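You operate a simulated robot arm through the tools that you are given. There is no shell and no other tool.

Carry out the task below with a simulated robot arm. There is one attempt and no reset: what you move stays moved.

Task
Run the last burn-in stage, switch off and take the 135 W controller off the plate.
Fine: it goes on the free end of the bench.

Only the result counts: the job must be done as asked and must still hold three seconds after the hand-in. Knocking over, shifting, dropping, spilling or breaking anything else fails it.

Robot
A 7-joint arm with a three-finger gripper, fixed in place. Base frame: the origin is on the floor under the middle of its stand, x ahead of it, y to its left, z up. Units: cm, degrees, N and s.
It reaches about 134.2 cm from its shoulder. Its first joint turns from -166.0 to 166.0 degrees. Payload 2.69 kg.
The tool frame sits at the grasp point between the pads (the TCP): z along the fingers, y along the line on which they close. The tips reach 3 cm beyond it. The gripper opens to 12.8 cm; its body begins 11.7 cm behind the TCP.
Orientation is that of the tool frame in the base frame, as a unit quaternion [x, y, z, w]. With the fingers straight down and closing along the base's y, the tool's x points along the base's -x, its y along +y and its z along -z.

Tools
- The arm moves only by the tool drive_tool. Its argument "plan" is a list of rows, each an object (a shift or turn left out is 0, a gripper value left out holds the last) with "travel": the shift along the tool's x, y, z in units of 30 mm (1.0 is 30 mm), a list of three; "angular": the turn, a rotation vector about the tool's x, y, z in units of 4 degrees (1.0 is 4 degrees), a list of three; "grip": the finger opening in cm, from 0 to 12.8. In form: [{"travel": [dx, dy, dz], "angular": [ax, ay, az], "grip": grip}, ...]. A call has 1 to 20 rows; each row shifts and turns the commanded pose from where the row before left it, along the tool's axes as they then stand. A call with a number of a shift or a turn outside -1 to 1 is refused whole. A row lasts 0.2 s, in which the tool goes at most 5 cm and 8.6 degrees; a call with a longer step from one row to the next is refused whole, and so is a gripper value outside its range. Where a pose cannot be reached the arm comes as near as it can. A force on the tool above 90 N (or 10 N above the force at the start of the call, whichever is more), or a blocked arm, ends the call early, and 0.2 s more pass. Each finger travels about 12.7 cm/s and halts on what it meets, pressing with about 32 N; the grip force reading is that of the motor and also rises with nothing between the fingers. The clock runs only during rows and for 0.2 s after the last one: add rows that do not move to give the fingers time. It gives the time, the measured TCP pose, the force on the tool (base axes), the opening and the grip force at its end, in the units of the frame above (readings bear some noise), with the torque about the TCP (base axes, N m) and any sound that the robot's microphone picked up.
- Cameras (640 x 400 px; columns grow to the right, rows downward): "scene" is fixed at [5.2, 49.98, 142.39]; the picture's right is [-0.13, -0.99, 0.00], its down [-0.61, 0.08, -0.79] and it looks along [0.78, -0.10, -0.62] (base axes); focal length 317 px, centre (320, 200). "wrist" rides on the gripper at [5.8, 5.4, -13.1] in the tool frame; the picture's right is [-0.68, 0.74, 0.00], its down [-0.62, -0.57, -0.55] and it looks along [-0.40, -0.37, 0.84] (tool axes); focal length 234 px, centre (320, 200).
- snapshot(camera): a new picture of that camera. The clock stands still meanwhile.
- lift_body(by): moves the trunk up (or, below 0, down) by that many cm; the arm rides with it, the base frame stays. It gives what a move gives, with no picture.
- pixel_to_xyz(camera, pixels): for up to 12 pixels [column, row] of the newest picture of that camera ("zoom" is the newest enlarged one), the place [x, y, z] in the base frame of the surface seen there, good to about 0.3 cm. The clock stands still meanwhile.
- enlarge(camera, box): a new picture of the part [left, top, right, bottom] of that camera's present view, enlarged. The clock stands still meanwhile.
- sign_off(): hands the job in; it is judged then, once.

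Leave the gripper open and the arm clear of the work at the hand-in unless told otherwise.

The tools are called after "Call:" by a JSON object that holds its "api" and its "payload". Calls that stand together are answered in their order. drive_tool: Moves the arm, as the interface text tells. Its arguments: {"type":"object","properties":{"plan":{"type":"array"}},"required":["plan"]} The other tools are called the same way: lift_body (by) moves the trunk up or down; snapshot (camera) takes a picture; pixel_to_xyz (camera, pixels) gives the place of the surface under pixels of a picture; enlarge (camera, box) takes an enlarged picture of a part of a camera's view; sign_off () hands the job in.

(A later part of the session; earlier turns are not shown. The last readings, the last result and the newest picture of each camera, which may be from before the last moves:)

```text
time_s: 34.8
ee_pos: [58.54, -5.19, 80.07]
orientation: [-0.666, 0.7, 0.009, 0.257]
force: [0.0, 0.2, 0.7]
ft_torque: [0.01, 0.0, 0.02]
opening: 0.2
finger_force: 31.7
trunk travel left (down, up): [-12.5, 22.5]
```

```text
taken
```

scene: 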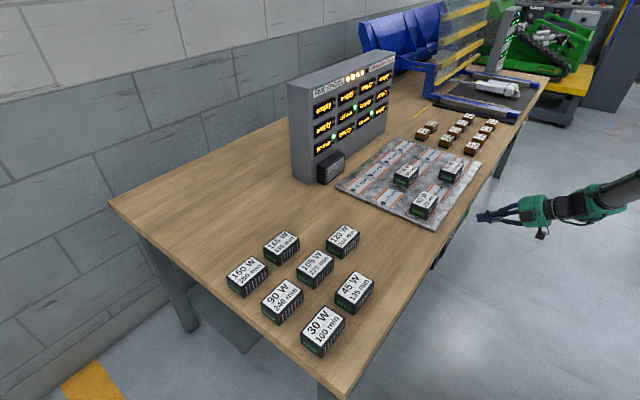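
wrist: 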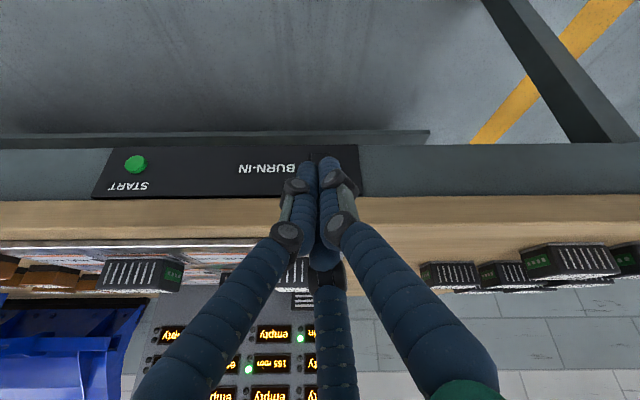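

The fist is lined up with the rocker along the bench (a ≈ 45). I'll descend 7.2 cm so the tips are level with the rocker's upper half, then move towards it, stopping roughly 2 cm short.

Call:
{"api": "drive_tool", "payload": {"plan": [{"travel": [0.299, 0.263, 0.694]}, {"travel": [0.299, 0.263, 0.694]}, {"travel": [0.299, 0.263, 0.694]}, {"travel": [-0.484, -0.44, 0.375]}, {"travel": [-0.484, -0.44, 0.375]}, {"travel": [-0.484, -0.44, 0.375]}]}}

Call:
{"api": "enlarge", "payload": {"camera": "scene", "box": [400, 205, 500, 285]}}

Call:
{"api": "snapshot", "payload": {"camera": "wrist"}}

```text
time_s: 36.2
ee_pos: [63.47, -0.07, 72.83]
orientation: [-0.665, 0.701, 0.01, 0.257]
force: [-0.8, 0.0, 1.3]
ft_torque: [0.04, 0.01, 0.02]
opening: 0.2
finger_force: 31.2
trunk travel left (down, up): [-12.5, 22.5]
```

```text
5.00 times, centred on (450, 245) of scene
```

zoom: 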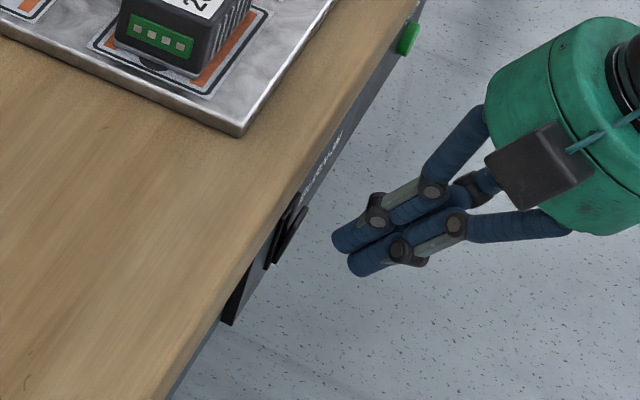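

```text
taken
```

wrist: 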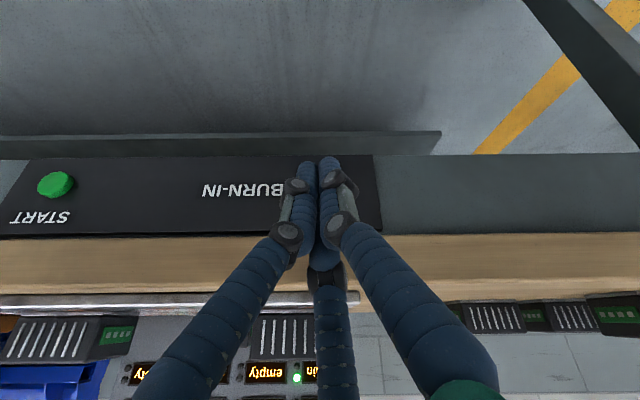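

The fist is a couple of centimetres in front of the rocker's upper half. I'll creep forward in small steps and watch for force and a click.

Call:
{"api": "drive_tool", "payload": {"plan": [{"travel": [-0.107, -0.097, 0.083]}, {"travel": [-0.107, -0.097, 0.083]}, {"travel": [-0.064, -0.058, 0.05]}]}}

Call:
{"api": "enlarge", "payload": {"camera": "scene", "box": [420, 225, 480, 273]}}

```text
time_s: 37.0
ee_pos: [64.42, 0.71, 72.69]
orientation: [-0.666, 0.7, 0.009, 0.257]
force: [-0.2, -0.1, -0.1]
ft_torque: [0.01, 0.02, 0.0]
opening: 0.22
finger_force: 31.6
trunk travel left (down, up): [-12.5, 22.5]
```

```text
8.33 times, centred on (450, 249) of scene
```

zoom: 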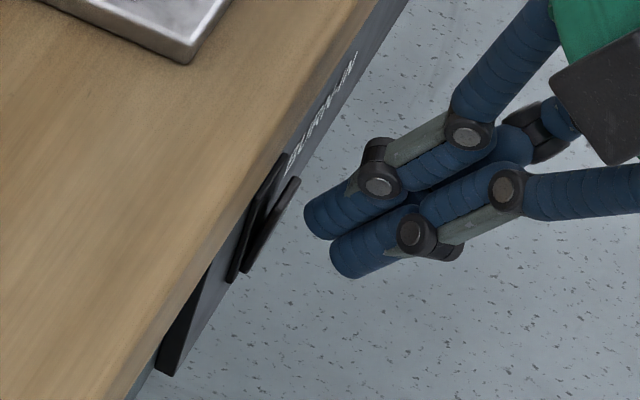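

Still a gap of roughly 1.5–2 cm and no force. I'll continue forward.

Call:
{"api": "drive_tool", "payload": {"plan": [{"travel": [-0.107, -0.097, 0.083]}, {"travel": [-0.064, -0.058, 0.05]}, {"travel": [-0.064, -0.058, 0.05]}]}}

```text
time_s: 37.8
ee_pos: [65.15, 1.33, 72.71]
orientation: [-0.666, 0.7, 0.01, 0.257]
force: [-10.1, -15.0, 5.5]
ft_torque: [-0.12, 0.0, -0.07]
opening: 0.19
finger_force: 31.7
trunk travel left (down, up): [-12.5, 22.5]
```

Contact: about 18 N, no click yet. I'll push a few millimetres further.

Call:
{"api": "drive_tool", "payload": {"plan": [{"travel": [-0.064, -0.058, 0.05]}, {"travel": [-0.043, -0.039, 0.033]}]}}

Call:
{"api": "enlarge", "payload": {"camera": "scene", "box": [420, 225, 480, 273]}}

Call:
{"api": "enlarge", "payload": {"camera": "scene", "box": [285, 50, 405, 160]}}

```text
time_s: 38.5
ee_pos: [65.24, 1.45, 72.55]
orientation: [-0.664, 0.703, 0.009, 0.254]
force: [-22.2, -25.1, 14.0]
ft_torque: [-0.35, -0.18, 0.08]
opening: 0.21
finger_force: 31.3
trunk travel left (down, up): [-12.5, 22.5]
stopped in row 2: the force on the tool passed its limit at 94 N (the readings are from after the stop); the commanded pose is now the measured one
```

```text
8.33 times, centred on (450, 249) of scene
```

zoom: 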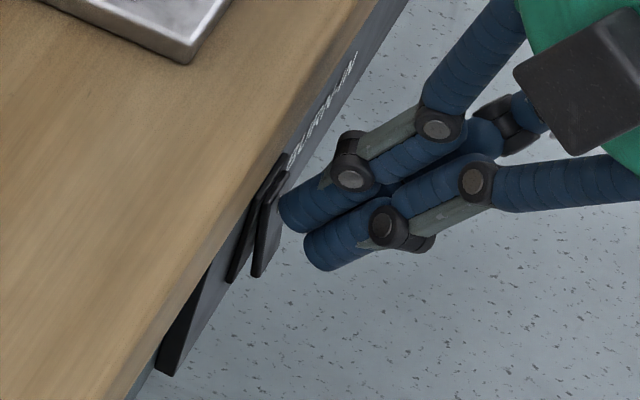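

```text
3.64 times, centred on (345, 105) of scene
```

zoom: 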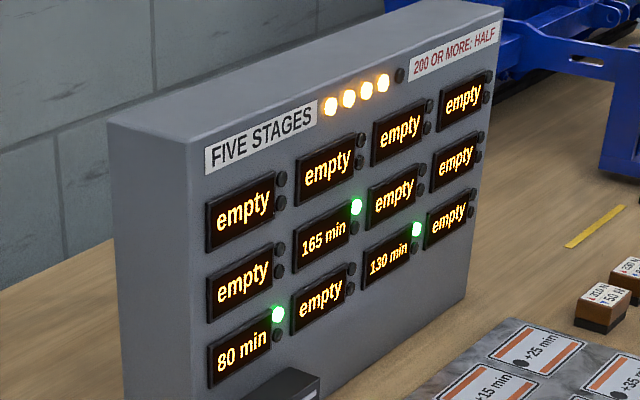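

The force limit tripped at 94 N with no click. The rocker has moved but perhaps not past its middle. I'll back off 2 cm and look at where it stands.

Call:
{"api": "drive_tool", "payload": {"plan": [{"travel": [0.214, 0.194, -0.166]}, {"travel": [0.214, 0.194, -0.166]}]}}

Call:
{"api": "enlarge", "payload": {"camera": "scene", "box": [430, 238, 458, 262]}}

Call:
{"api": "enlarge", "payload": {"camera": "wrist", "box": [270, 130, 400, 250]}}

Call:
{"api": "enlarge", "payload": {"camera": "scene", "box": [285, 50, 405, 160]}}

```text
time_s: 39.1
ee_pos: [63.93, 0.11, 72.61]
orientation: [-0.665, 0.702, 0.01, 0.255]
force: [-0.3, -0.4, 0.1]
ft_torque: [0.04, 0.02, -0.04]
opening: 0.19
finger_force: 31.8
trunk travel left (down, up): [-12.5, 22.5]
```

```text
16.00 times, centred on (444, 250) of scene
```

zoom: 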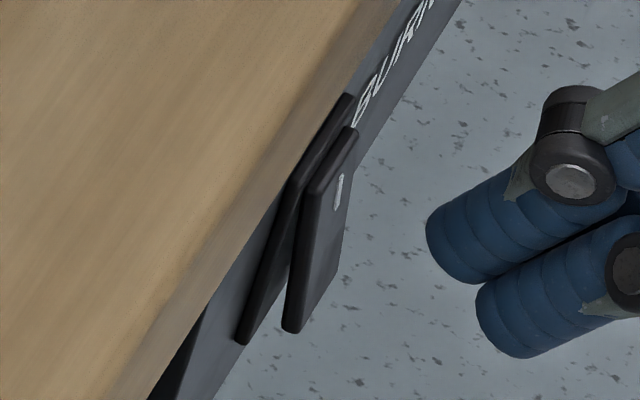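

```text
3.33 times, centred on (335, 190) of wrist
```

zoom: 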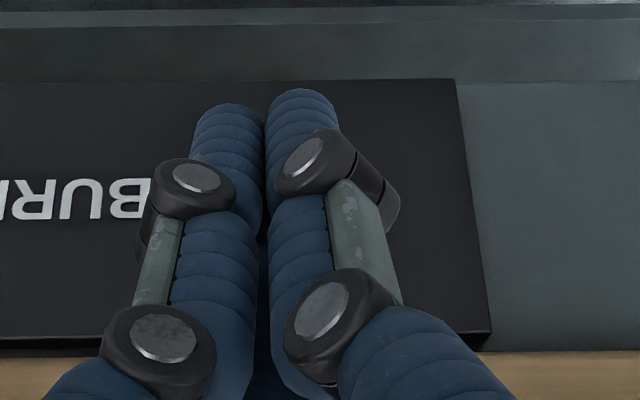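

```text
3.64 times, centred on (345, 105) of scene
```

zoom: 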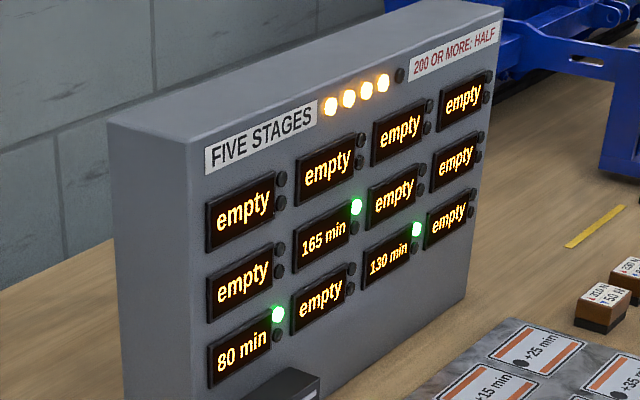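

The rocker has flipped: the "I" end is now in and the lower end stands out. The rack display is unchanged, so it doesn't depend on this switch. With BURN-IN now at "I", I'll go back to START: retreat 5 cm, slide along the front, and come up close to the button.

Call:
{"api": "drive_tool", "payload": {"plan": [{"travel": [0.534, 0.486, -0.414]}, {"travel": [0.534, 0.486, -0.414]}, {"travel": [0.62, -0.647, 0.042]}, {"travel": [0.62, -0.647, 0.042]}, {"travel": [0.62, -0.647, 0.042]}, {"travel": [0.62, -0.647, 0.042]}, {"travel": [0.62, -0.647, 0.042]}, {"travel": [0.62, -0.647, 0.042]}, {"travel": [0.62, -0.647, 0.042]}, {"travel": [0.62, -0.647, 0.042]}, {"travel": [0.62, -0.647, 0.042]}]}}

Call:
{"api": "enlarge", "payload": {"camera": "scene", "box": [285, 50, 405, 160]}}

Call:
{"api": "snapshot", "payload": {"camera": "wrist"}}

```text
time_s: 41.5
ee_pos: [77.29, -20.29, 71.13]
orientation: [-0.665, 0.702, 0.009, 0.255]
force: [-0.4, 0.5, 0.2]
ft_torque: [0.01, -0.03, 0.01]
opening: 0.23
finger_force: 31.3
trunk travel left (down, up): [-12.5, 22.5]
```

```text
3.64 times, centred on (345, 105) of scene
```

zoom: 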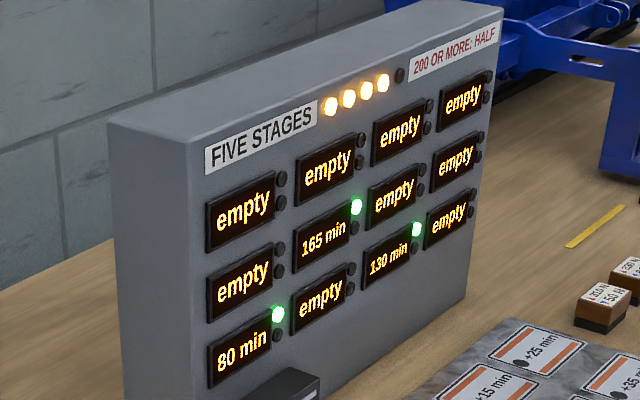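

```text
taken
```

wrist: 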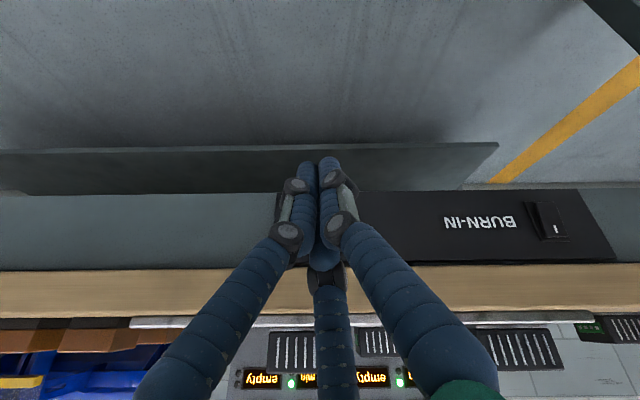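

Switch is at I, display unchanged, and the fist is in front of START (TCP 77.3, -20.3, 71.1). I'll go forward 6 cm, then creep.

Call:
{"api": "drive_tool", "payload": {"plan": [{"travel": [-0.36, -0.42, 0.331]}, {"travel": [-0.427, -0.389, 0.331]}, {"travel": [-0.427, -0.389, 0.331]}]}}

Call:
{"api": "enlarge", "payload": {"camera": "scene", "box": [440, 190, 500, 240]}}

```text
time_s: 42.3
ee_pos: [81.68, -16.43, 71.03]
orientation: [-0.665, 0.702, 0.009, 0.254]
force: [-1.0, -0.6, -0.8]
ft_torque: [0.0, -0.02, 0.04]
opening: 0.2
finger_force: 31.9
trunk travel left (down, up): [-12.5, 22.5]
```

```text
8.00 times, centred on (470, 215) of scene
```

zoom: 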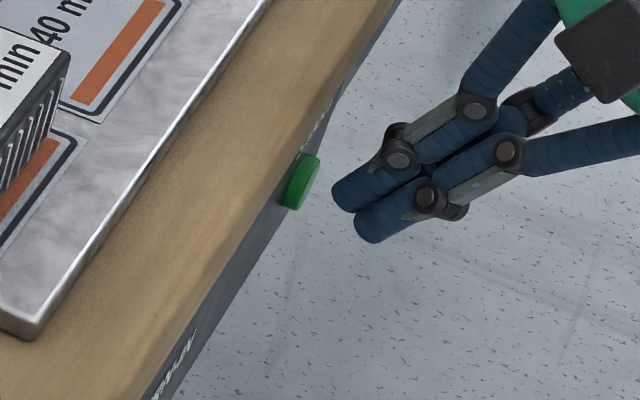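

The fist lines up with the button, about 1 cm short. I'll creep forward until it clicks.

Call:
{"api": "drive_tool", "payload": {"plan": [{"travel": [-0.107, -0.097, 0.083]}, {"travel": [-0.064, -0.058, 0.05]}, {"travel": [-0.064, -0.058, 0.05]}]}}

Call:
{"api": "enlarge", "payload": {"camera": "scene", "box": [285, 50, 405, 160]}}

```text
time_s: 43.1
ee_pos: [82.45, -15.74, 70.96]
orientation: [-0.665, 0.702, 0.009, 0.255]
force: [-1.6, -2.4, 0.6]
ft_torque: [0.01, 0.0, -0.03]
opening: 0.22
finger_force: 31.6
trunk travel left (down, up): [-12.5, 22.5]
heard: click
```

```text
3.64 times, centred on (345, 105) of scene
```

zoom: 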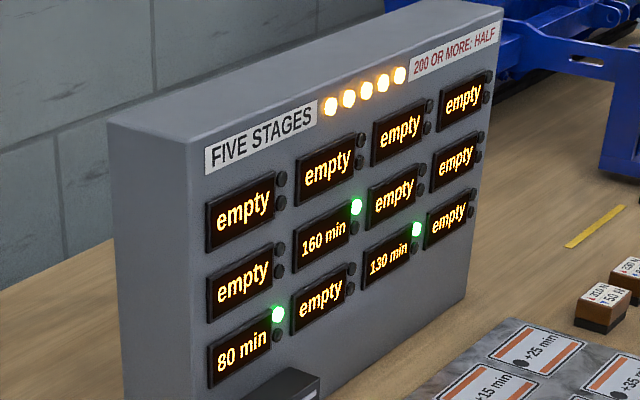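

A click, the fifth lamp is lit, and the 135 W display went from 165 to 160 min: the stage has started. I'll back off from the button and watch the display.

Call:
{"api": "drive_tool", "payload": {"plan": [{"travel": [0.32, 0.29, -0.248]}, {"travel": [0.427, 0.389, -0.331]}, {"travel": [0.427, 0.389, -0.331]}]}}

Call:
{"api": "enlarge", "payload": {"camera": "scene", "box": [285, 50, 405, 160]}}

```text
time_s: 43.9
ee_pos: [78.42, -19.43, 70.96]
orientation: [-0.664, 0.703, 0.009, 0.254]
force: [0.0, 0.4, -0.4]
ft_torque: [-0.01, 0.01, 0.02]
opening: 0.19
finger_force: 31.1
trunk travel left (down, up): [-12.5, 22.5]
```

```text
3.64 times, centred on (345, 105) of scene
```

zoom: 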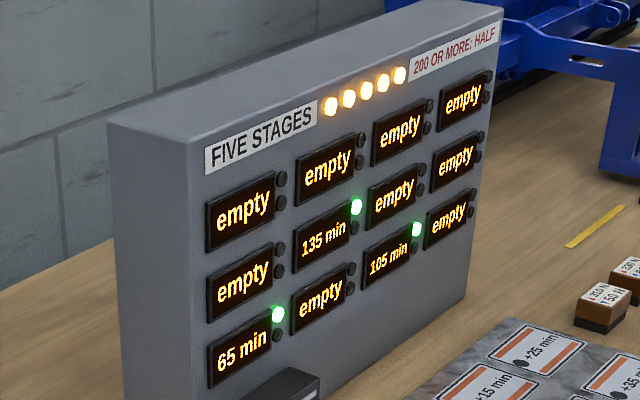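

The displays count down now: 135, 105 and 65. I'll wait for the stage to finish.

Call:
{"api": "drive_tool", "payload": {"plan": [{}, {}, {}, {}, {}, {}, {}, {}, {}, {}]}}

Call:
{"api": "enlarge", "payload": {"camera": "scene", "box": [285, 50, 405, 160]}}

```text
time_s: 46.1
ee_pos: [78.47, -19.51, 71.01]
orientation: [-0.665, 0.702, 0.01, 0.254]
force: [-0.3, 0.3, -0.5]
ft_torque: [-0.03, 0.0, 0.0]
opening: 0.21
finger_force: 31.9
trunk travel left (down, up): [-12.5, 22.5]
```

```text
3.64 times, centred on (345, 105) of scene
```

zoom: 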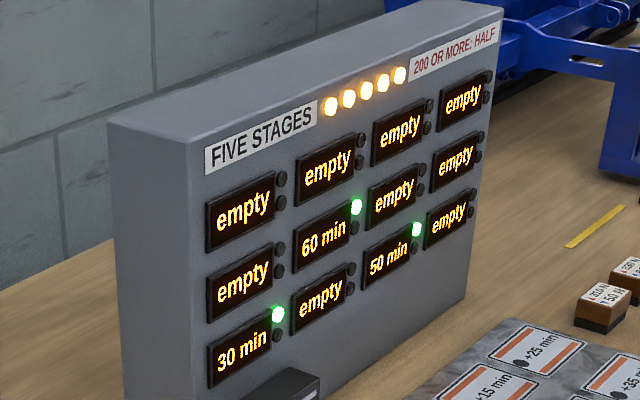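

The displays read 60, 50 and 30 min, still counting down. I'll wait another 2–3 seconds.

Call:
{"api": "drive_tool", "payload": {"plan": [{}, {}, {}, {}, {}, {}, {}, {}, {}, {}, {}, {}]}}

Call:
{"api": "enlarge", "payload": {"camera": "scene", "box": [285, 50, 405, 160]}}

```text
time_s: 48.7
ee_pos: [78.46, -19.46, 70.89]
orientation: [-0.666, 0.702, 0.009, 0.254]
force: [-0.4, -0.4, -0.4]
ft_torque: [-0.01, 0.0, 0.01]
opening: 0.23
finger_force: 31.6
trunk travel left (down, up): [-12.5, 22.5]
```

```text
3.64 times, centred on (345, 105) of scene
```

zoom: 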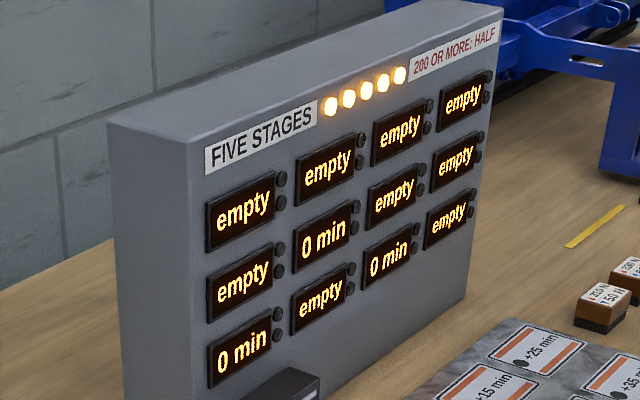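

All three displays read 0 min and the green lamps are off: the last stage is done, with five lamps lit. Next I'll switch off by sliding back along the front to the rocker, slightly lower this time, to press its protruding lower end.

Call:
{"api": "drive_tool", "payload": {"plan": [{"travel": [-0.594, 0.676, 0.026]}, {"travel": [-0.594, 0.676, 0.026]}, {"travel": [-0.594, 0.676, 0.026]}, {"travel": [-0.594, 0.676, 0.026]}, {"travel": [-0.594, 0.676, 0.026]}, {"travel": [-0.594, 0.676, 0.026]}, {"travel": [-0.594, 0.676, 0.026]}, {"travel": [-0.594, 0.676, 0.026]}, {"travel": [-0.594, 0.676, 0.026]}, {"travel": [-0.374, -0.34, 0.29]}, {"travel": [-0.374, -0.34, 0.29]}]}}

Call:
{"api": "enlarge", "payload": {"camera": "scene", "box": [420, 225, 480, 273]}}

Call:
{"api": "snapshot", "payload": {"camera": "wrist"}}

```text
time_s: 51.1
ee_pos: [63.99, 0.09, 70.37]
orientation: [-0.666, 0.702, 0.01, 0.254]
force: [-0.3, 0.6, 0.4]
ft_torque: [0.02, -0.02, -0.03]
opening: 0.19
finger_force: 31.7
trunk travel left (down, up): [-12.5, 22.5]
```

```text
8.33 times, centred on (450, 249) of scene
```

zoom: 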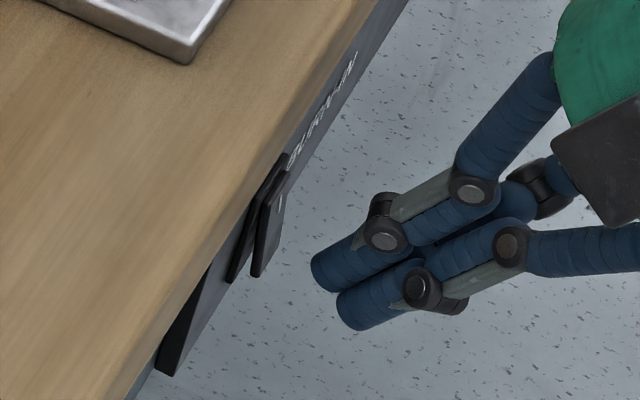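

```text
taken
```

wrist: 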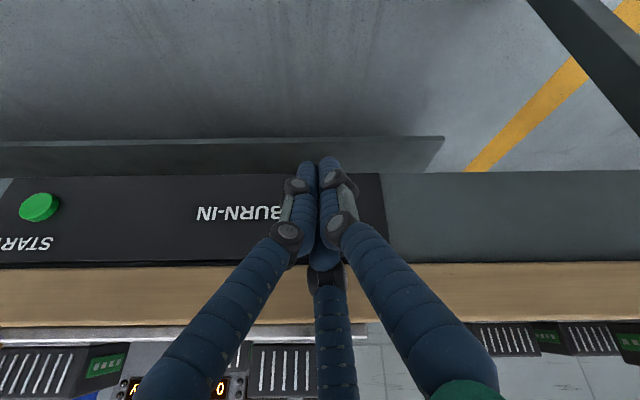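

The lower rocker end is standing out, and the fist is in front of it. I'll go down another 0.8 cm so that only the lower end gets touched, then creep forward.

Call:
{"api": "drive_tool", "payload": {"plan": [{"travel": [0.0995, 0.0876, 0.231]}, {"travel": [-0.107, -0.097, 0.083]}, {"travel": [-0.107, -0.097, 0.083]}, {"travel": [-0.064, -0.058, 0.05]}]}}

Call:
{"api": "enlarge", "payload": {"camera": "scene", "box": [420, 225, 480, 273]}}

```text
time_s: 52.1
ee_pos: [64.91, 1.1, 69.56]
orientation: [-0.665, 0.702, 0.009, 0.255]
force: [0.1, -0.6, 0.3]
ft_torque: [0.01, 0.02, 0.0]
opening: 0.23
finger_force: 31.7
trunk travel left (down, up): [-12.5, 22.5]
```

```text
8.33 times, centred on (450, 249) of scene
```

zoom: 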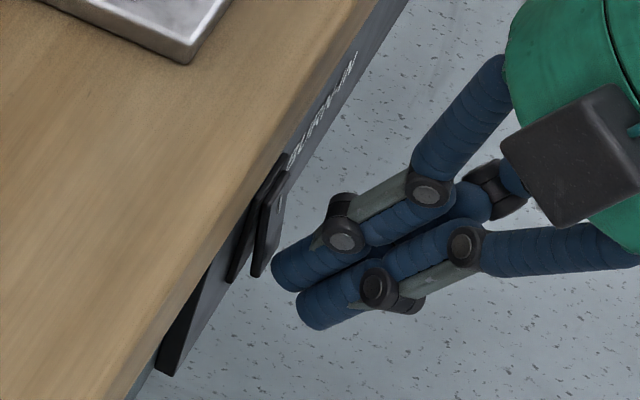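

No contact yet at TCP (64.9, 1.1, 69.6). I'll creep on in 2–3 mm steps.

Call:
{"api": "drive_tool", "payload": {"plan": [{"travel": [-0.064, -0.058, 0.05]}, {"travel": [-0.043, -0.039, 0.033]}]}}

Call:
{"api": "enlarge", "payload": {"camera": "scene", "box": [420, 225, 480, 273]}}

```text
time_s: 52.7
ee_pos: [65.13, 1.31, 69.47]
orientation: [-0.665, 0.703, 0.009, 0.254]
force: [-9.4, -15.1, 2.7]
ft_torque: [-0.18, 0.07, -0.06]
opening: 0.25
finger_force: 31.7
trunk travel left (down, up): [-12.5, 22.5]
```

```text
8.33 times, centred on (450, 249) of scene
```

zoom: 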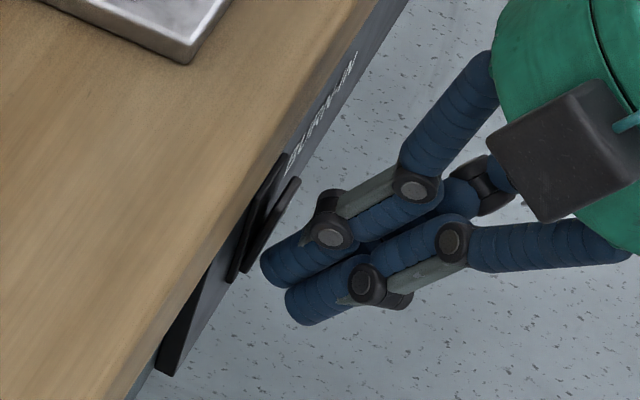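

The rocker has flipped back: its upper "I" end stands out again. I'll back off and confirm.

Call:
{"api": "drive_tool", "payload": {"plan": [{"travel": [0.214, 0.194, -0.166]}, {"travel": [0.427, 0.389, -0.331]}, {"travel": [0.534, 0.486, -0.414]}]}}

Call:
{"api": "enlarge", "payload": {"camera": "scene", "box": [430, 238, 458, 262]}}

Call:
{"api": "enlarge", "payload": {"camera": "scene", "box": [285, 50, 405, 160]}}

Call:
{"api": "enlarge", "payload": {"camera": "scene", "box": [330, 130, 490, 230]}}

```text
time_s: 53.5
ee_pos: [61.36, -2.38, 69.57]
orientation: [-0.665, 0.702, 0.009, 0.256]
force: [0.8, 0.1, -0.1]
ft_torque: [0.0, 0.02, 0.0]
opening: 0.22
finger_force: 31.0
trunk travel left (down, up): [-12.5, 22.5]
```

```text
16.00 times, centred on (444, 250) of scene
```

zoom: 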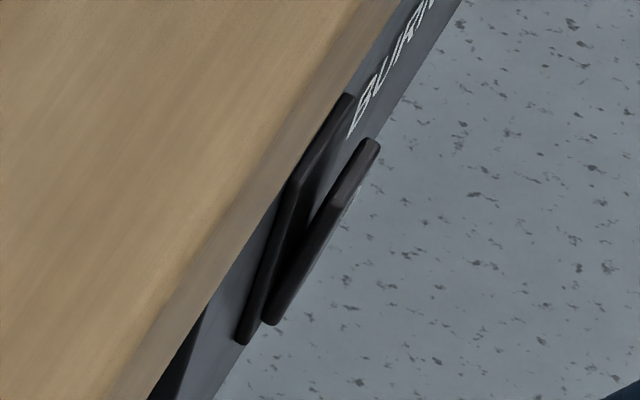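

```text
3.64 times, centred on (345, 105) of scene
```

zoom: 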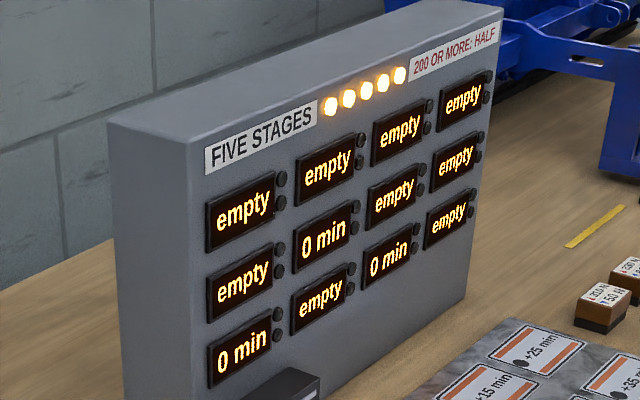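

```text
4.00 times, centred on (410, 180) of scene
```

zoom: 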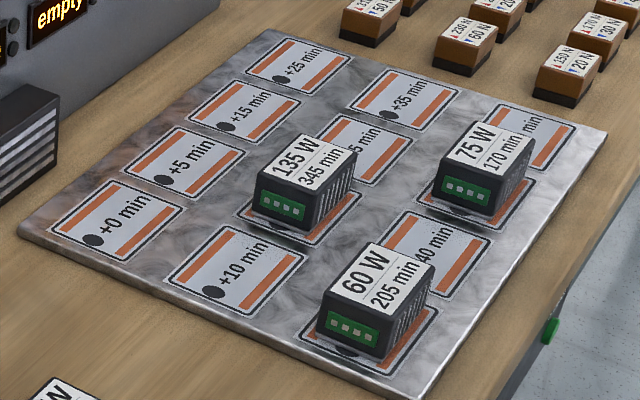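

The rocker is off (same as at the start), five lamps are lit and all slots read 0 min. Now for the 135 W controller: I'll measure its top corners, its base and its neighbours.

Call:
{"api": "pixel_to_xyz", "payload": {"camera": "zoom", "pixels": [[260, 172], [298, 138], [352, 153], [317, 193], [306, 166], [290, 207], [270, 165], [340, 172], [440, 162], [484, 128], [535, 143], [502, 177]]}}

Call:
{"api": "pixel_to_xyz", "payload": {"camera": "zoom", "pixels": [[326, 291], [371, 246], [432, 263], [388, 309], [235, 265], [195, 155], [250, 100], [115, 215], [300, 245], [345, 215], [30, 225], [400, 385]]}}

```text
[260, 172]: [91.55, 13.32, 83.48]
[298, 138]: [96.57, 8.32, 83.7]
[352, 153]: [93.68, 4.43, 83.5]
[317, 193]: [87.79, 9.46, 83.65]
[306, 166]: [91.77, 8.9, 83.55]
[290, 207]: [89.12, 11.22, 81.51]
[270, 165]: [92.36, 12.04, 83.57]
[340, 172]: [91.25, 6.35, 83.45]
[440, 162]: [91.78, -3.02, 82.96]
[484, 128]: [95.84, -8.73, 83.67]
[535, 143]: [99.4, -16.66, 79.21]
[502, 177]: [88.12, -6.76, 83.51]
```

```text
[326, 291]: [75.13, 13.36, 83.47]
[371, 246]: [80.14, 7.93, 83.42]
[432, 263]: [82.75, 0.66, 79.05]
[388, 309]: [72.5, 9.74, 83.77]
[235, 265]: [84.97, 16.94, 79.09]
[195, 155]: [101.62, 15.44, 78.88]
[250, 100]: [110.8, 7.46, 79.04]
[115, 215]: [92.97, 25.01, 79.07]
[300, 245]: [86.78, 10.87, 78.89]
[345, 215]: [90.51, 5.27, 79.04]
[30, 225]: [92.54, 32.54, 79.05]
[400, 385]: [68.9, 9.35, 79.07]
```

The 135 W controller measures about 7.3 × 5.5 × 4.5 cm, centred near (92.3, 8.9) with its top at z 83.55, on a plate at z 79.05. Its long side runs along the bench, and the slots on either side across its width are empty. I'll first raise the tool straight up in front of the bench, then straighten it and open the fingers.

Call:
{"api": "drive_tool", "payload": {"plan": [{"travel": [-0.373, -0.328, -0.867]}, {"travel": [-0.373, -0.328, -0.867]}, {"travel": [-0.373, -0.328, -0.867]}, {"travel": [-0.373, -0.328, -0.867]}, {"travel": [-0.373, -0.328, -0.867]}, {"travel": [-0.373, -0.328, -0.867]}, {"travel": [-0.373, -0.328, -0.867]}, {"travel": [-0.373, -0.328, -0.867]}, {"travel": [-0.373, -0.328, -0.867]}, {"travel": [-0.373, -0.328, -0.867]}, {"travel": [-0.373, -0.328, -0.867]}, {"travel": [-0.373, -0.328, -0.867]}]}}

Call:
{"api": "drive_tool", "payload": {"plan": [{"angular": [-0.7, 0.7, 0], "grip": 10}, {"angular": [-0.7, 0.7, 0]}, {"angular": [-0.7, 0.7, 0]}, {"angular": [-0.7, 0.7, 0]}, {"angular": [-0.7, 0.7, 0]}, {"angular": [-0.7, 0.7, 0]}, {"angular": [-0.7, 0.7, 0]}, {"angular": [-0.35, 0.35, 0]}]}}

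```text
time_s: 56.1
ee_pos: [61.21, -2.23, 105.55]
orientation: [-0.664, 0.703, 0.011, 0.254]
force: [-0.2, -0.2, 0.0]
ft_torque: [0.04, -0.06, 0.01]
opening: 0.22
finger_force: 31.0
trunk travel left (down, up): [-12.5, 22.5]
```

```text
time_s: 57.9
ee_pos: [61.4, -2.25, 105.49]
orientation: [-0.691, 0.723, 0.016, -0.002]
force: [-0.1, 0.0, -0.5]
ft_torque: [0.0, 0.0, -0.01]
opening: 10.01
finger_force: 0.1
trunk travel left (down, up): [-12.5, 22.5]
```

The tool is now nearly vertical and the fingers are open to 10 cm. Next I'll fix the small residual tilt and turn so that the fingers close across the controller's narrow side, at 45° to the base axes.

Call:
{"api": "drive_tool", "payload": {"plan": [{"angular": [0.37, 0.275, 0]}, {"angular": [0, 0, -1]}, {"angular": [0, 0, -1]}, {"angular": [0, 0, -1]}, {"angular": [0, 0, -1]}, {"angular": [0, 0, -1]}, {"angular": [0, 0, -1]}, {"angular": [0, 0, -1]}, {"angular": [0, 0, -1]}, {"angular": [0, 0, -1]}, {"angular": [0, 0, -1]}, {"angular": [0, 0, -1]}, {"angular": [0, 0, -0.9]}]}}

Call:
{"api": "snapshot", "payload": {"camera": "wrist"}}

```text
time_s: 60.7
ee_pos: [61.37, -2.31, 105.46]
orientation: [0.924, -0.382, 0.001, -0.001]
force: [-0.3, -0.7, -0.2]
ft_torque: [0.04, 0.01, -0.02]
opening: 10.01
finger_force: 0.1
trunk travel left (down, up): [-12.5, 22.5]
```

```text
taken
```

wrist: 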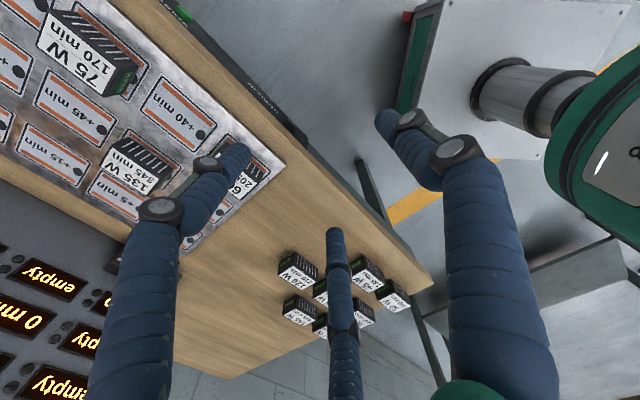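

The tool is vertical with its closing line across the bench. Now I'll travel over the 135 W controller, stopping about 15 cm above the grasp height.

Call:
{"api": "drive_tool", "payload": {"plan": [{"travel": [0.387, -0.828, 0.208]}, {"travel": [0.387, -0.828, 0.208]}, {"travel": [0.387, -0.828, 0.208]}, {"travel": [0.387, -0.828, 0.208]}, {"travel": [0.387, -0.828, 0.208]}, {"travel": [0.387, -0.828, 0.208]}, {"travel": [0.387, -0.828, 0.208]}, {"travel": [0.387, -0.828, 0.208]}, {"travel": [0.387, -0.828, 0.208]}, {"travel": [0.387, -0.828, 0.208]}, {"travel": [0.387, -0.828, 0.208]}, {"travel": [0.387, -0.828, 0.208]}]}}

Call:
{"api": "snapshot", "payload": {"camera": "wrist"}}

Call:
{"api": "snapshot", "payload": {"camera": "scene"}}

```text
time_s: 63.3
ee_pos: [92.5, 8.88, 98.24]
orientation: [0.924, -0.383, 0.001, 0.0]
force: [-1.3, -0.1, 0.7]
ft_torque: [0.02, -0.02, -0.02]
opening: 9.99
finger_force: 0.0
trunk travel left (down, up): [-12.5, 22.5]
```

```text
taken
```

wrist: 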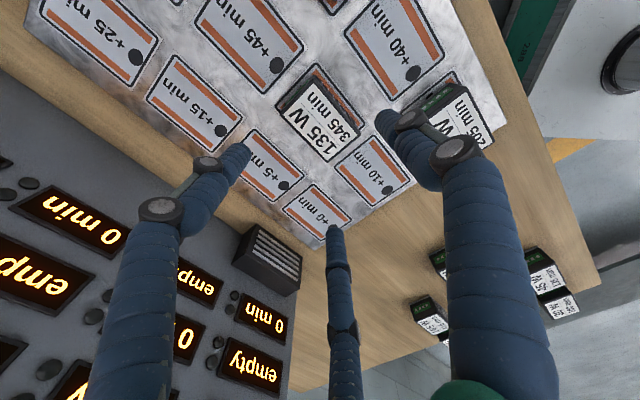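

```text
taken
```

scene: 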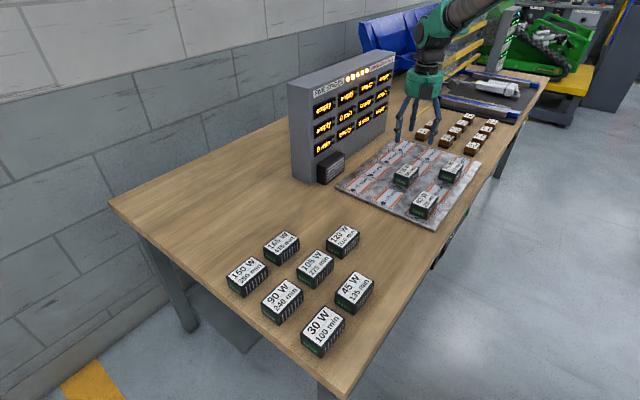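

The gripper is right over the controller. I'll verify the fingertip positions and the controller's position from this closer view.

Call:
{"api": "pixel_to_xyz", "payload": {"camera": "wrist", "pixels": [[388, 120], [242, 153], [335, 235], [308, 72], [278, 108], [324, 160], [362, 118], [320, 115], [455, 115], [250, 135], [395, 170], [268, 160]]}}

Call:
{"api": "enlarge", "payload": {"camera": "wrist", "box": [220, 40, 440, 250]}}

```text
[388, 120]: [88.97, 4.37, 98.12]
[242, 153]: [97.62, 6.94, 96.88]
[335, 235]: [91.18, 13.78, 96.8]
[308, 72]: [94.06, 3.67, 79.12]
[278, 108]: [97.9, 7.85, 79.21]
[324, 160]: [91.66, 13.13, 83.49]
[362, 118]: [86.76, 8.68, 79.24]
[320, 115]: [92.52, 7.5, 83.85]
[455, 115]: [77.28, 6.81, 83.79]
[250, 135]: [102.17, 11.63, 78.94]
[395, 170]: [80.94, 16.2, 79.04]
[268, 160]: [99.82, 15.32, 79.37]
```

```text
1.90 times, centred on (330, 145) of wrist
```

zoom: 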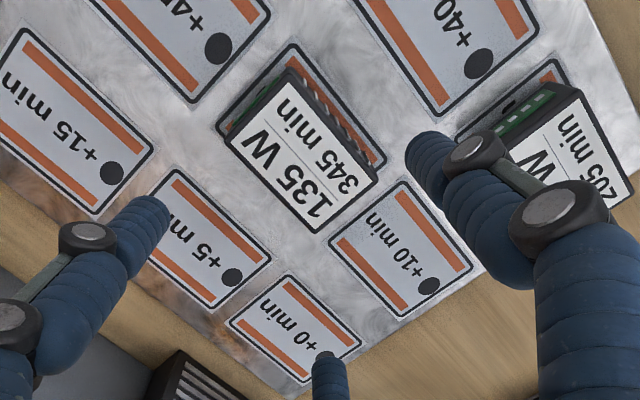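

The tips are arranged in a 120° ring closing radially: the thumb along tool +y, the other two at ±60° on the far side. On this rectangular block it's safer to have the thumb on a short end and the other two on the long sides, so I'll turn the tool 90° about vertical here, 15 cm above the block.

Call:
{"api": "drive_tool", "payload": {"plan": [{"angular": [0, 0, 1]}, {"angular": [0, 0, 1]}, {"angular": [0, 0, 1]}, {"angular": [0, 0, 1]}, {"angular": [0, 0, 1]}, {"angular": [0, 0, 1]}, {"angular": [0, 0, 1]}, {"angular": [0, 0, 1]}, {"angular": [0, 0, 1]}, {"angular": [0, 0, 1]}, {"angular": [0, 0, 1]}, {"angular": [0, 0, 1]}, {"angular": [0, 0, 1]}, {"angular": [0, 0, 1]}, {"angular": [0, 0, 1]}, {"angular": [0, 0, 1]}, {"angular": [0, 0, 1]}, {"angular": [0, 0, 1]}, {"angular": [0, 0, 1]}, {"angular": [0, 0, 1]}]}}

Call:
{"api": "drive_tool", "payload": {"plan": [{"angular": [0, 0, 1]}, {"angular": [0, 0, 1]}, {"angular": [0, 0, 0.5]}, {}]}}

Call:
{"api": "snapshot", "payload": {"camera": "wrist"}}

```text
time_s: 67.5
ee_pos: [92.37, 8.91, 98.21]
orientation: [-0.461, 0.887, 0.001, 0.001]
force: [0.1, 0.7, 0.6]
ft_torque: [0.01, 0.0, -0.02]
opening: 10.0
finger_force: 0.1
trunk travel left (down, up): [-12.5, 22.5]
```

```text
time_s: 68.5
ee_pos: [92.29, 8.88, 98.12]
orientation: [-0.381, 0.924, 0.001, 0.001]
force: [0.1, 0.3, 0.3]
ft_torque: [0.02, -0.02, -0.01]
opening: 9.99
finger_force: 0.1
trunk travel left (down, up): [-12.5, 22.5]
```

```text
taken
```

wrist: 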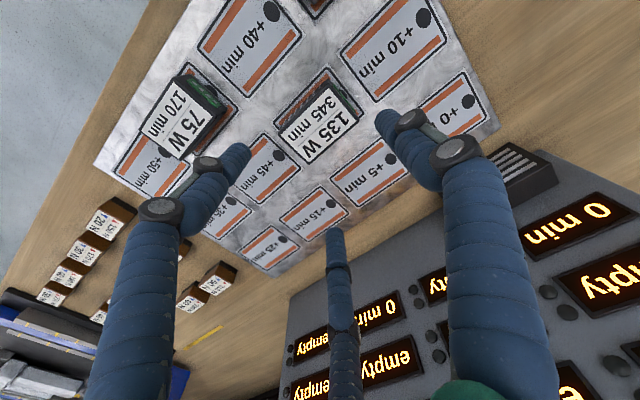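

Now the thumb (right finger, tip at (387,120)) faces the connector end. I'll measure the block's top corners and the fingertips in this view.

Call:
{"api": "enlarge", "payload": {"camera": "wrist", "box": [220, 50, 420, 250]}}

Call:
{"api": "pixel_to_xyz", "payload": {"camera": "wrist", "pixels": [[388, 120], [242, 153], [335, 235], [328, 86], [356, 114], [308, 160], [282, 128], [318, 122], [350, 100], [345, 128]]}}

```text
2.00 times, centred on (320, 150) of wrist
```

zoom: 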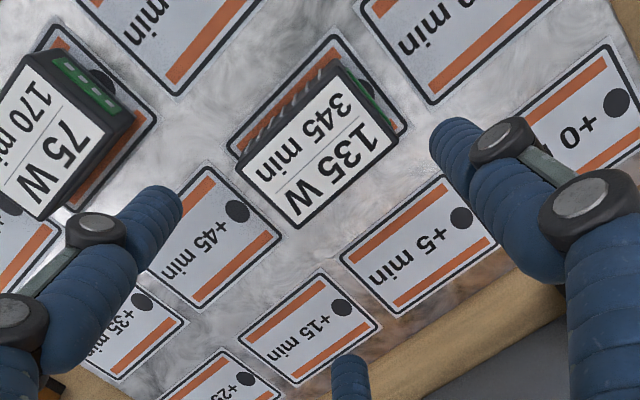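

```text
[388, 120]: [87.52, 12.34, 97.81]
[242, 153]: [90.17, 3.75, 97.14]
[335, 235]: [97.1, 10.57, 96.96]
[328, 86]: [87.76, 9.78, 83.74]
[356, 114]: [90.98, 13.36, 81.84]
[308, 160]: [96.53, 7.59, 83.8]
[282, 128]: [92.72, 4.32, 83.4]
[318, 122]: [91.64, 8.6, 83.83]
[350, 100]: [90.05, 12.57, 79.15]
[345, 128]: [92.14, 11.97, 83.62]
```

I'll take the block's corner positions from this sharper zoom.

Call:
{"api": "pixel_to_xyz", "payload": {"camera": "zoom", "pixels": [[332, 70], [391, 140], [301, 222], [243, 167], [288, 115], [364, 104], [345, 182], [270, 194], [318, 145]]}}

```text
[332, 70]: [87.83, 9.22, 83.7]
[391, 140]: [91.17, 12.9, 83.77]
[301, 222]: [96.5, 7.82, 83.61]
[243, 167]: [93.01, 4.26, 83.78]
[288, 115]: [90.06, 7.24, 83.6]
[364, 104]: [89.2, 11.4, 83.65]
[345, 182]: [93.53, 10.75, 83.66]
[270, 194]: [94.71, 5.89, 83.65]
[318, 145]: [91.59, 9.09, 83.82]
```

The block's centre is about (92.15, 8.75), and the TCP at (92.29, 8.88) is within 2 mm of it. I'll descend 12 cm and check the finger clearances.

Call:
{"api": "drive_tool", "payload": {"plan": [{"travel": [0.05, 0, 0.8]}, {"travel": [0, 0, 0.8]}, {"travel": [0, 0, 0.8]}, {"travel": [0, 0, 0.8]}, {"travel": [0, 0, 0.8]}]}}

Call:
{"api": "snapshot", "payload": {"camera": "wrist"}}

Call:
{"api": "enlarge", "payload": {"camera": "scene", "box": [350, 90, 490, 220]}}

```text
time_s: 69.7
ee_pos: [92.24, 8.85, 86.07]
orientation: [-0.383, 0.924, 0.0, 0.001]
force: [0.1, -0.2, 0.7]
ft_torque: [-0.02, -0.02, 0.04]
opening: 9.97
finger_force: 0.1
trunk travel left (down, up): [-12.5, 22.5]
```

```text
taken
```

wrist: 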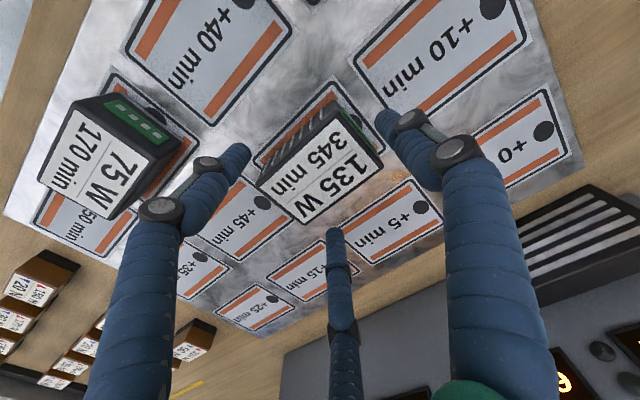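

```text
3.08 times, centred on (420, 155) of scene
```

zoom: 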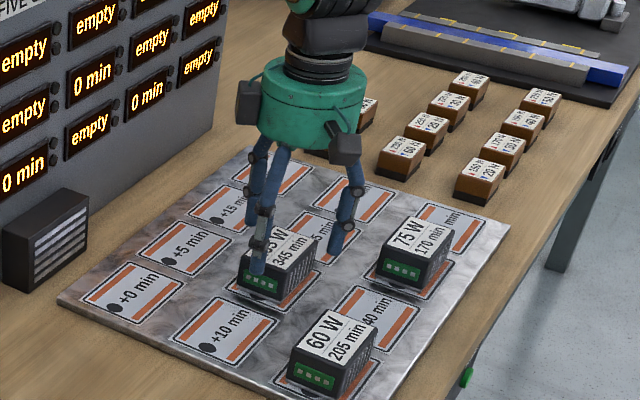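

The fingers straddle the block with clearance to the 75 W unit. I'll go down another 3.1 cm to the grasp height, leaving the tips just above the plate.

Call:
{"api": "drive_tool", "payload": {"plan": [{"travel": [0, 0, 0.5]}, {"travel": [0, 0, 0.5]}]}}

Call:
{"api": "snapshot", "payload": {"camera": "wrist"}}

Call:
{"api": "enlarge", "payload": {"camera": "scene", "box": [370, 120, 470, 210]}}

```text
time_s: 70.3
ee_pos: [92.23, 8.86, 83.11]
orientation: [-0.383, 0.924, 0.0, 0.0]
force: [-0.3, 1.0, -0.1]
ft_torque: [-0.01, -0.02, -0.01]
opening: 10.0
finger_force: 0.1
trunk travel left (down, up): [-12.5, 22.5]
```

```text
taken
```

wrist: 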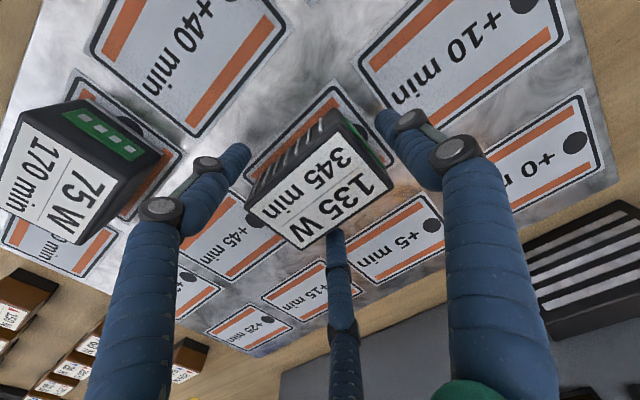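

```text
4.44 times, centred on (420, 165) of scene
```

zoom: 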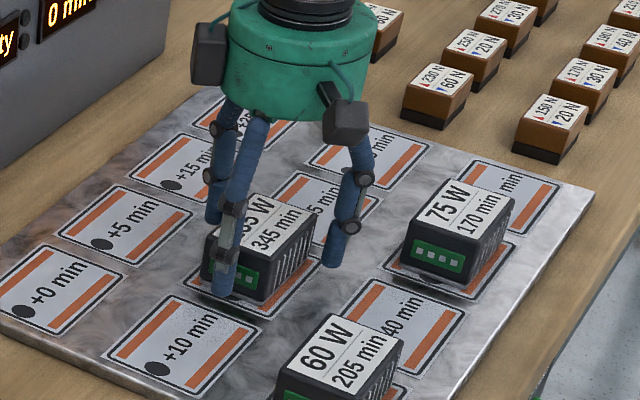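

The three tips are around the block just above the plate. The thumb would meet its end first, so I'll shift 0.5 cm towards the thumb side so all three touch about together, then close gradually.

Call:
{"api": "drive_tool", "payload": {"plan": [{"travel": [0, 0.16, 0.03]}, {"grip": 8}, {"grip": 7}, {"grip": 6.2}, {"grip": 5.5}, {"grip": 4.5}, {"grip": 4}, {"grip": 4}]}}

Call:
{"api": "snapshot", "payload": {"camera": "wrist"}}

Call:
{"api": "enlarge", "payload": {"camera": "scene", "box": [370, 120, 470, 210]}}

```text
time_s: 72.1
ee_pos: [91.82, 9.15, 83.05]
orientation: [-0.383, 0.924, 0.0, 0.0]
force: [-0.2, -0.8, 0.6]
ft_torque: [0.04, 0.05, -0.02]
opening: 6.59
finger_force: 31.9
trunk travel left (down, up): [-12.5, 22.5]
```

```text
taken
```

wrist: 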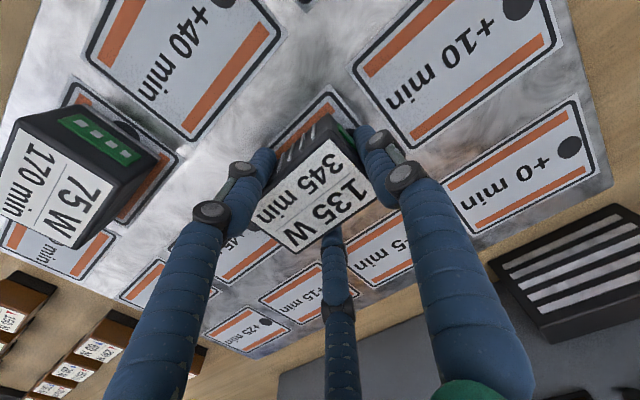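

```text
4.44 times, centred on (420, 165) of scene
```

zoom: 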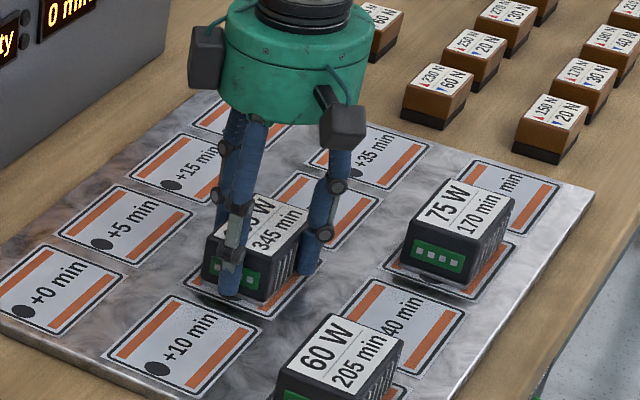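

The fingers stopped at 6.6 cm with 32 N: the block is gripped and hasn't visibly moved. I'll lift slowly, 2 cm first, watching the force.

Call:
{"api": "drive_tool", "payload": {"plan": [{"travel": [0, 0, -0.1]}, {"travel": [0, 0, -0.2]}, {"travel": [0, 0, -0.35]}, {}]}}

Call:
{"api": "snapshot", "payload": {"camera": "wrist"}}

Call:
{"api": "enlarge", "payload": {"camera": "scene", "box": [370, 120, 470, 210]}}

```text
time_s: 73.1
ee_pos: [91.77, 9.16, 85.09]
orientation: [-0.383, 0.924, 0.0, 0.001]
force: [-0.2, -0.6, -2.5]
ft_torque: [0.02, 0.05, -0.02]
opening: 6.57
finger_force: 31.5
trunk travel left (down, up): [-12.5, 22.5]
```

```text
taken
```

wrist: 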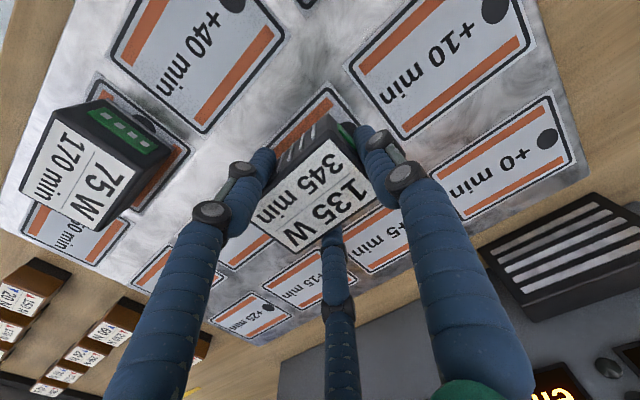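

```text
4.44 times, centred on (420, 165) of scene
```

zoom: 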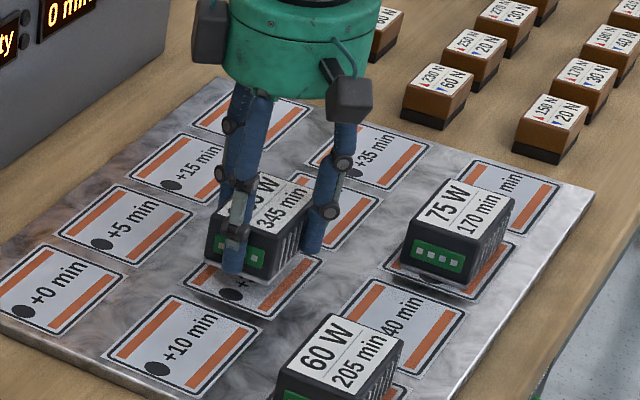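

The controller is off the plate and held (weight about 2.5 N, opening steady). I'll lift it to about z 100, clear of everything.

Call:
{"api": "drive_tool", "payload": {"plan": [{"travel": [0, 0, -0.5]}, {"travel": [0, 0, -0.8]}, {"travel": [0, 0, -0.9]}, {"travel": [0, 0, -0.9]}, {"travel": [0, 0, -0.9]}, {"travel": [0, 0, -0.7]}, {"travel": [0, 0, -0.3]}]}}

Call:
{"api": "snapshot", "payload": {"camera": "scene"}}

Call:
{"api": "pixel_to_xyz", "payload": {"camera": "scene", "pixels": [[224, 231], [180, 225], [200, 200], [150, 205], [250, 195], [281, 247], [245, 277], [343, 240], [115, 205], [200, 270]]}}

```text
time_s: 74.7
ee_pos: [91.88, 9.26, 100.07]
orientation: [-0.383, 0.924, 0.001, 0.0]
force: [0.0, 0.2, -2.5]
ft_torque: [0.03, 0.0, -0.02]
opening: 6.59
finger_force: 32.0
trunk travel left (down, up): [-12.5, 22.5]
```

```text
taken
```

scene: 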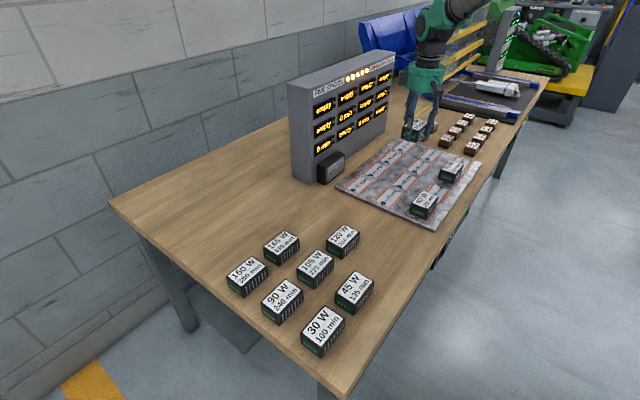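

```text
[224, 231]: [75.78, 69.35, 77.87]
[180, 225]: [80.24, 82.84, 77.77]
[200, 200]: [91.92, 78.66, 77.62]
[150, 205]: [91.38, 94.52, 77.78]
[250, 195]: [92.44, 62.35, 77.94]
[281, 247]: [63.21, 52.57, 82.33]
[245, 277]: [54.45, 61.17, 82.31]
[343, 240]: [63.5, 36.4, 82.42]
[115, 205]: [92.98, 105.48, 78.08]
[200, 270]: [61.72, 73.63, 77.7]
```

The bench's near-left end around pixel (224,231), i.e. (76, 69), is bare wood at z 77.8, with at least 15 cm to the nearest spare. I'll carry the controller there at this height.

Call:
{"api": "drive_tool", "payload": {"plan": [{"travel": [-0.2, 0.35, 0]}, {"travel": [-0.45, 0.75, 0]}, {"travel": [-0.58, 0.95, 0]}, {"travel": [-0.58, 0.95, 0]}, {"travel": [-0.58, 0.95, 0]}, {"travel": [-0.58, 0.95, 0]}, {"travel": [-0.58, 0.95, 0]}, {"travel": [-0.58, 0.95, 0]}, {"travel": [-0.58, 0.95, 0]}, {"travel": [-0.58, 0.95, 0]}, {"travel": [-0.58, 0.95, 0]}, {"travel": [-0.58, 0.95, 0]}, {"travel": [-0.58, 0.95, 0]}, {"travel": [-0.58, 0.95, 0]}, {"travel": [-0.58, 0.95, 0]}, {"travel": [-0.58, 0.95, 0]}, {"travel": [-0.58, 0.95, 0]}, {"travel": [-0.58, 0.95, 0]}, {"travel": [-0.5, 0.8, 0]}, {"travel": [-0.3, 0.5, 0]}]}}

Call:
{"api": "snapshot", "payload": {"camera": "scene"}}

Call:
{"api": "snapshot", "payload": {"camera": "wrist"}}

```text
time_s: 78.9
ee_pos: [77.32, 69.52, 100.04]
orientation: [-0.382, 0.924, 0.0, 0.001]
force: [-0.6, -0.7, -2.6]
ft_torque: [0.03, 0.02, -0.03]
opening: 6.57
finger_force: 31.9
trunk travel left (down, up): [-12.5, 22.5]
```

```text
taken
```

scene: 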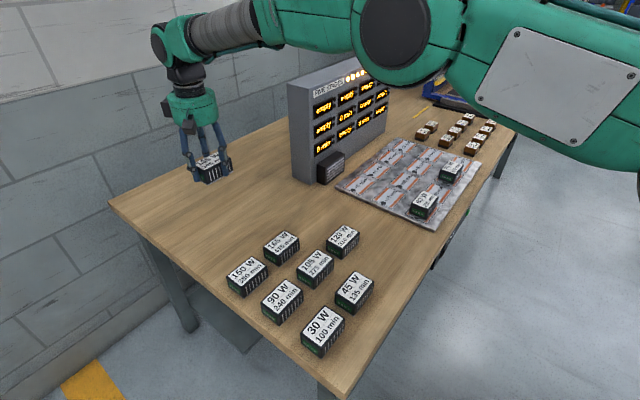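

```text
taken
```

wrist: 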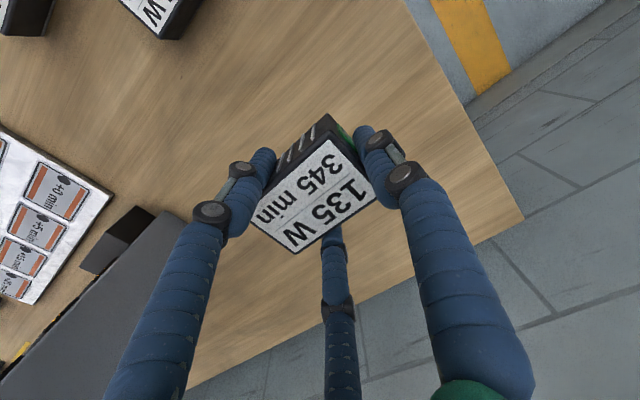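

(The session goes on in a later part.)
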